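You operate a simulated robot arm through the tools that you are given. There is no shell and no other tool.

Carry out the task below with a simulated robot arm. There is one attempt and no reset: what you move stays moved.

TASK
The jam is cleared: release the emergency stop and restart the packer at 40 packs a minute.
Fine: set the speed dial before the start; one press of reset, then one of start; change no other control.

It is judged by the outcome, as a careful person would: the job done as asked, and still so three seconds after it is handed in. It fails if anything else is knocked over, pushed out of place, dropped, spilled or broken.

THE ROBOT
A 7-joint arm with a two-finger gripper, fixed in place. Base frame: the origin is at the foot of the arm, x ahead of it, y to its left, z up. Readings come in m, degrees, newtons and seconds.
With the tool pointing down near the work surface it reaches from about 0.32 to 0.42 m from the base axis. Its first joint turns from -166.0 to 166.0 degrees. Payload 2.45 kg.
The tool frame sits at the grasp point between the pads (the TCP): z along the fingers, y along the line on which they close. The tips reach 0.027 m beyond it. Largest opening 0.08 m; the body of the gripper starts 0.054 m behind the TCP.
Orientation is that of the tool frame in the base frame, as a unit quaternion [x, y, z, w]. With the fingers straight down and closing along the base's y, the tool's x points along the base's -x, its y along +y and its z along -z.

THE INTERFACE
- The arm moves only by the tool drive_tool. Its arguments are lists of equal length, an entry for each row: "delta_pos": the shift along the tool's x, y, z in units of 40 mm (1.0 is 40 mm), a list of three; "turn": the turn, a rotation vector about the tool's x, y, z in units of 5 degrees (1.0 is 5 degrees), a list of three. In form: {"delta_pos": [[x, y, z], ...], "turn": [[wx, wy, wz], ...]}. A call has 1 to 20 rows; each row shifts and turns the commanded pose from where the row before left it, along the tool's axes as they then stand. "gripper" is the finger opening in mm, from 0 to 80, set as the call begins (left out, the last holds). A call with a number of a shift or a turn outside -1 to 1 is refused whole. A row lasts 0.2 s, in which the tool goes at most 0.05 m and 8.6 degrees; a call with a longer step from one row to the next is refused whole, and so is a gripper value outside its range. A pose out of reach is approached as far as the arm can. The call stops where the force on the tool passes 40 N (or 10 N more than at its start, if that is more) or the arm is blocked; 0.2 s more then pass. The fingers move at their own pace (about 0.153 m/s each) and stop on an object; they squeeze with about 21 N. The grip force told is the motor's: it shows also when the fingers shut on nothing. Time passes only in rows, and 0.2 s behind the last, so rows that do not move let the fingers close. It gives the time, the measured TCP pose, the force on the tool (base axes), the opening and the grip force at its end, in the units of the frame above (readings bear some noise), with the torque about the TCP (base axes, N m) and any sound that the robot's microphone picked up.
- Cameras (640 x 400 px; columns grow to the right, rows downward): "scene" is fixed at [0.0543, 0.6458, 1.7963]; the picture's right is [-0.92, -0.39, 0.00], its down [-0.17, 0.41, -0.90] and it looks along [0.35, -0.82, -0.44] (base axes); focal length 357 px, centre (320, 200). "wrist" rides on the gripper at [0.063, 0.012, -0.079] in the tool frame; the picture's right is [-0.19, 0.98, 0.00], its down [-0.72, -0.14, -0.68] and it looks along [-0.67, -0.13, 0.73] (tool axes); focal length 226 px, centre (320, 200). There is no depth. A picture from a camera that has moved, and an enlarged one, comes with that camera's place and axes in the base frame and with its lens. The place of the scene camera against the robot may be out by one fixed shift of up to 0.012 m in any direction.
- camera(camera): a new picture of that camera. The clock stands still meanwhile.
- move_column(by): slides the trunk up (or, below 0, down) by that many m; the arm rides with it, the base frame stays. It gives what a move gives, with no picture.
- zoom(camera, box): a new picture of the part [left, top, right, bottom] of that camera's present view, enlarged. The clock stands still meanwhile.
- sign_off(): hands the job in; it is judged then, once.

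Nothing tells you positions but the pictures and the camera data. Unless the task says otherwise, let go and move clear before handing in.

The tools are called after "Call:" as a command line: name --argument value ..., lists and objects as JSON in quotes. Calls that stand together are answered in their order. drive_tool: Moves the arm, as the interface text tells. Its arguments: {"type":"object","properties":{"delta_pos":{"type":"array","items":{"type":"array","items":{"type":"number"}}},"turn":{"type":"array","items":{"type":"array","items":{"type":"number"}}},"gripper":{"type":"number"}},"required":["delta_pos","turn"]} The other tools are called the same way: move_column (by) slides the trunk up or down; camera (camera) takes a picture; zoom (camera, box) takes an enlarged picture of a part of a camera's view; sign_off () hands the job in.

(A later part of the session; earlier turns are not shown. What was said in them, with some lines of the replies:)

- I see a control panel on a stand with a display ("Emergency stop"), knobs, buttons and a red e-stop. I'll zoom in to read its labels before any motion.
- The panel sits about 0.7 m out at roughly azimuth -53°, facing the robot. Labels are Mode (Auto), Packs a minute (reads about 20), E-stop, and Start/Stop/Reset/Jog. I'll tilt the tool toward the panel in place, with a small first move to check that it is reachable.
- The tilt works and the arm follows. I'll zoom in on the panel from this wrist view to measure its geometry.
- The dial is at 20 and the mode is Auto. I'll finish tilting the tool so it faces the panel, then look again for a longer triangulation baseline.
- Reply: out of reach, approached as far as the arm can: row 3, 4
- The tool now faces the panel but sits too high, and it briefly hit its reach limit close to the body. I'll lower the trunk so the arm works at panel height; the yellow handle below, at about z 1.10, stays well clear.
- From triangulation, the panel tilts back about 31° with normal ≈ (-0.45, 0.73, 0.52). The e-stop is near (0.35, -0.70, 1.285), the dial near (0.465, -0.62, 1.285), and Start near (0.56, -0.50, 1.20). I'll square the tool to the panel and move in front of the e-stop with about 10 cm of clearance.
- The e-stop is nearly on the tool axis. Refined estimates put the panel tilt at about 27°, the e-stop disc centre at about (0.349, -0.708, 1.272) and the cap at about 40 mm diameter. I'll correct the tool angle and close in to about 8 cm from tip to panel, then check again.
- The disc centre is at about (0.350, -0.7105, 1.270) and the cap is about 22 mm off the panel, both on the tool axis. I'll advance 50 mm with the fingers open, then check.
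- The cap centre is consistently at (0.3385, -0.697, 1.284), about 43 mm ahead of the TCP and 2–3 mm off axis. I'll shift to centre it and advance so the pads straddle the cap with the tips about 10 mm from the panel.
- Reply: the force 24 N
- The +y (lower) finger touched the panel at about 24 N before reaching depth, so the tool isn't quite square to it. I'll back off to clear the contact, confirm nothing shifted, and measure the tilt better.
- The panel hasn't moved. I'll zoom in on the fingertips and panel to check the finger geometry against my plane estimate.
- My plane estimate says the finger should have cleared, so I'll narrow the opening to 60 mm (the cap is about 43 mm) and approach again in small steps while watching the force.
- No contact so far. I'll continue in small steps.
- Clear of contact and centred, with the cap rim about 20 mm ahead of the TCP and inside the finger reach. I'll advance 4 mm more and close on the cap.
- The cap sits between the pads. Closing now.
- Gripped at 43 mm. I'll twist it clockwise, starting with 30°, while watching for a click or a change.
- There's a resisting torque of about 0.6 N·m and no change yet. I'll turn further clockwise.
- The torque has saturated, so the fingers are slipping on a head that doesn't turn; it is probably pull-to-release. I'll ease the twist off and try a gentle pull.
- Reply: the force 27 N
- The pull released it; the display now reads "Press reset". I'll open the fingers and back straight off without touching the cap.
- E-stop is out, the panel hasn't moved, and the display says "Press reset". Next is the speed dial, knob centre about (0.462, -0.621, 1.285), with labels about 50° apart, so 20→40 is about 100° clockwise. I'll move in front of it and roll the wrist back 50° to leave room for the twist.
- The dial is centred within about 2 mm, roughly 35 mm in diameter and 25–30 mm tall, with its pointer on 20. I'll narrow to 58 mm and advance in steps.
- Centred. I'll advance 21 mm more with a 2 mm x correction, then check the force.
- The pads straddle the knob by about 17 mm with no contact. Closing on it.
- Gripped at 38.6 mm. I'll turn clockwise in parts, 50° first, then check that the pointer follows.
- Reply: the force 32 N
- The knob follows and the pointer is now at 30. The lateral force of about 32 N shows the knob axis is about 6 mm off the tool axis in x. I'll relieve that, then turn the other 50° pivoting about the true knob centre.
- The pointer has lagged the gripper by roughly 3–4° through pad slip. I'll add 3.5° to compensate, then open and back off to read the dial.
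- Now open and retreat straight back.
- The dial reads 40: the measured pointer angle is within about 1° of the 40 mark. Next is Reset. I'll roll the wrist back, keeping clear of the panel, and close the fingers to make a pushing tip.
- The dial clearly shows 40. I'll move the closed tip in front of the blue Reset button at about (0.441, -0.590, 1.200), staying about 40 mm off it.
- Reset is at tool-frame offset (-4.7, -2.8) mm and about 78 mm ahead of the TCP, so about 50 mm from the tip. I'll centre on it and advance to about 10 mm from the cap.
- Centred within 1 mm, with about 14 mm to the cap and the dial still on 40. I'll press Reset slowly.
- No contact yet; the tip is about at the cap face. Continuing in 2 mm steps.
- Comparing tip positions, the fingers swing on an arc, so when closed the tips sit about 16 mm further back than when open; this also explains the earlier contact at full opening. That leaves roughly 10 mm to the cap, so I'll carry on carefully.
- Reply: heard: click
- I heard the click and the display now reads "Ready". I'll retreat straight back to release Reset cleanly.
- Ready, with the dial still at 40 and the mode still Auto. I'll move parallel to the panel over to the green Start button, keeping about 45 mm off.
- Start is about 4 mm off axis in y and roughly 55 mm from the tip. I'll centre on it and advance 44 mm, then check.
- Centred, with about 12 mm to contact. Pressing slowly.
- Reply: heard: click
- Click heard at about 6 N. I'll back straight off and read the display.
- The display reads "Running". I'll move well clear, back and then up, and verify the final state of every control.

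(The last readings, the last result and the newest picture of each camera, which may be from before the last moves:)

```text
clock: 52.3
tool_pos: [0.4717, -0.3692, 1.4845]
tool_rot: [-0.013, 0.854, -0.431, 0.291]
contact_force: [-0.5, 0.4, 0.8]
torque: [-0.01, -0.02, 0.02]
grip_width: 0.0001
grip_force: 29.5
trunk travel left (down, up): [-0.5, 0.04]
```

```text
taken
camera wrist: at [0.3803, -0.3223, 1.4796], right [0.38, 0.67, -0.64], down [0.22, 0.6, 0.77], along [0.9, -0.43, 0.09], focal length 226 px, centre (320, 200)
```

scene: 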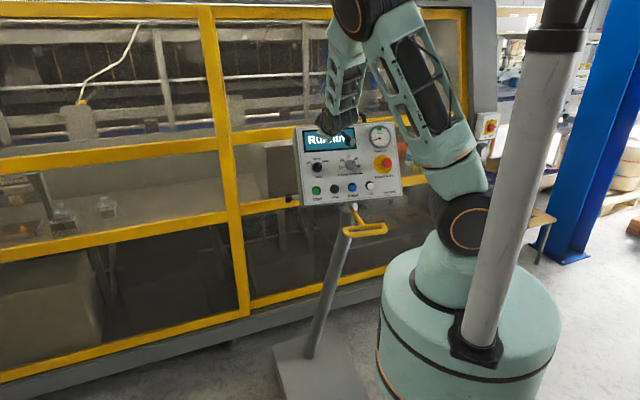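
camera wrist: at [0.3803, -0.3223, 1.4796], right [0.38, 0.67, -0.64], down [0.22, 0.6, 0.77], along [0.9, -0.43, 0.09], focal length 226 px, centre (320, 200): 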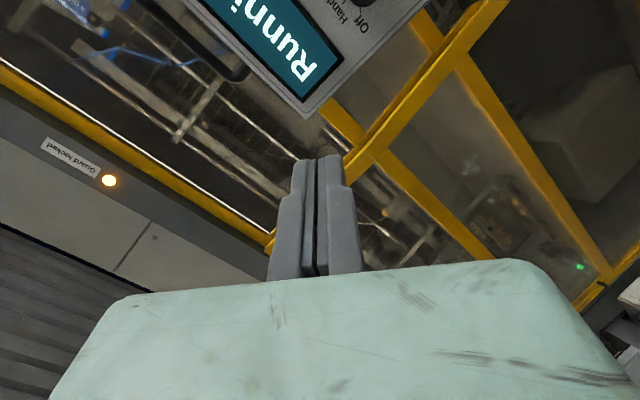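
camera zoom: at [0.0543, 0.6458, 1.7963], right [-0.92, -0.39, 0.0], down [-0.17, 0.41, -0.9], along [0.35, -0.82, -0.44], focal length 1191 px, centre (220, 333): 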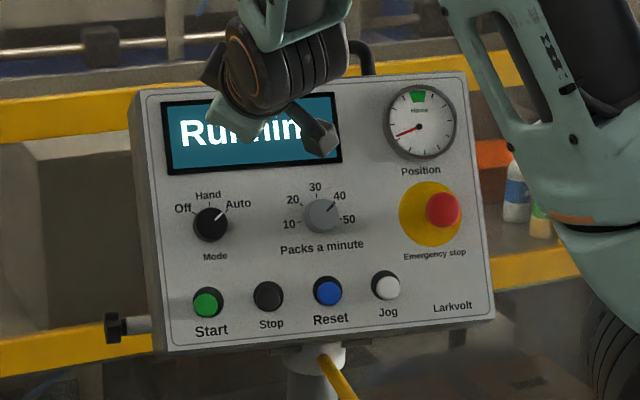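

The machine is running (the position gauge is turning), the e-stop is out, Mode is still Auto and the panel hasn't moved. One last close look at the dial.

Call:
zoom --camera "scene" --box '[330, 145, 375, 180]'

Call:
zoom --camera "scene" --box '[290, 120, 410, 210]'

```text
11.43 times, centred on (352, 162) of scene
camera zoom: at [0.0543, 0.6458, 1.7963], right [-0.92, -0.39, 0.0], down [-0.17, 0.41, -0.9], along [0.35, -0.82, -0.44], focal length 4083 px, centre (-51, 629)
```

zoom: 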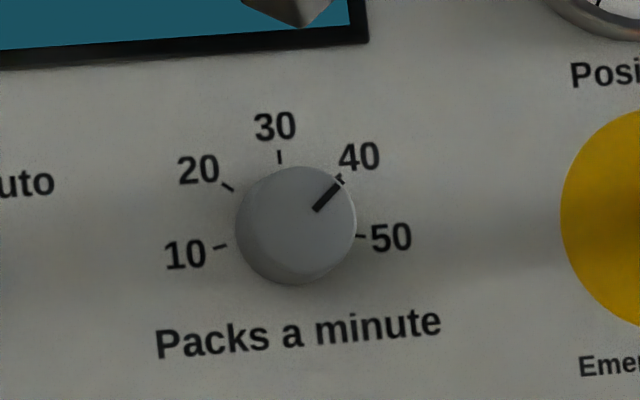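

```text
4.44 times, centred on (350, 165) of scene
camera zoom: at [0.0543, 0.6458, 1.7963], right [-0.92, -0.39, 0.0], down [-0.17, 0.41, -0.9], along [0.35, -0.82, -0.44], focal length 1588 px, centre (187, 356)
```

zoom: 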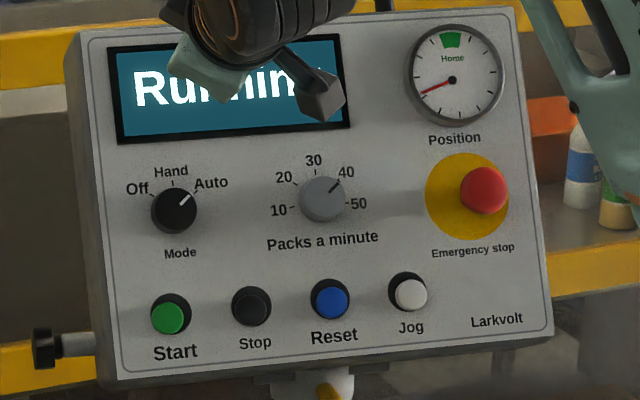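

The pointer is on 40, the display reads "Running", the e-stop is released, and Reset and Start were each pressed once. The arm is clear, so I'm handing in.

Call:
sign_off

```text
The job is handed in.
```

The emergency stop is released and the packer is running at 40 packs a minute. When I handed in, the display read "Running" and the position gauge had moved off Home.

- **Emergency stop:** it releases by pulling. I first tried twisting it about 45° clockwise, but the head didn't turn, so I pulled it out and the display changed to "Press reset".
- **Speed dial:** turned from 20 to 40 before the start. It was on the 40 mark when I checked it at the end.
- **Reset and Start:** I pressed each once and heard a click each time. The display went to "Ready" after Reset and "Running" after Start.
- **Other controls:** Mode is still on Auto, and I didn't touch Stop or Jog.

While lining up on the emergency stop, a fingertip pressed against the front of the panel at about 24 N. I backed off straight away, and the panel had not moved. The arm is now clear of it.
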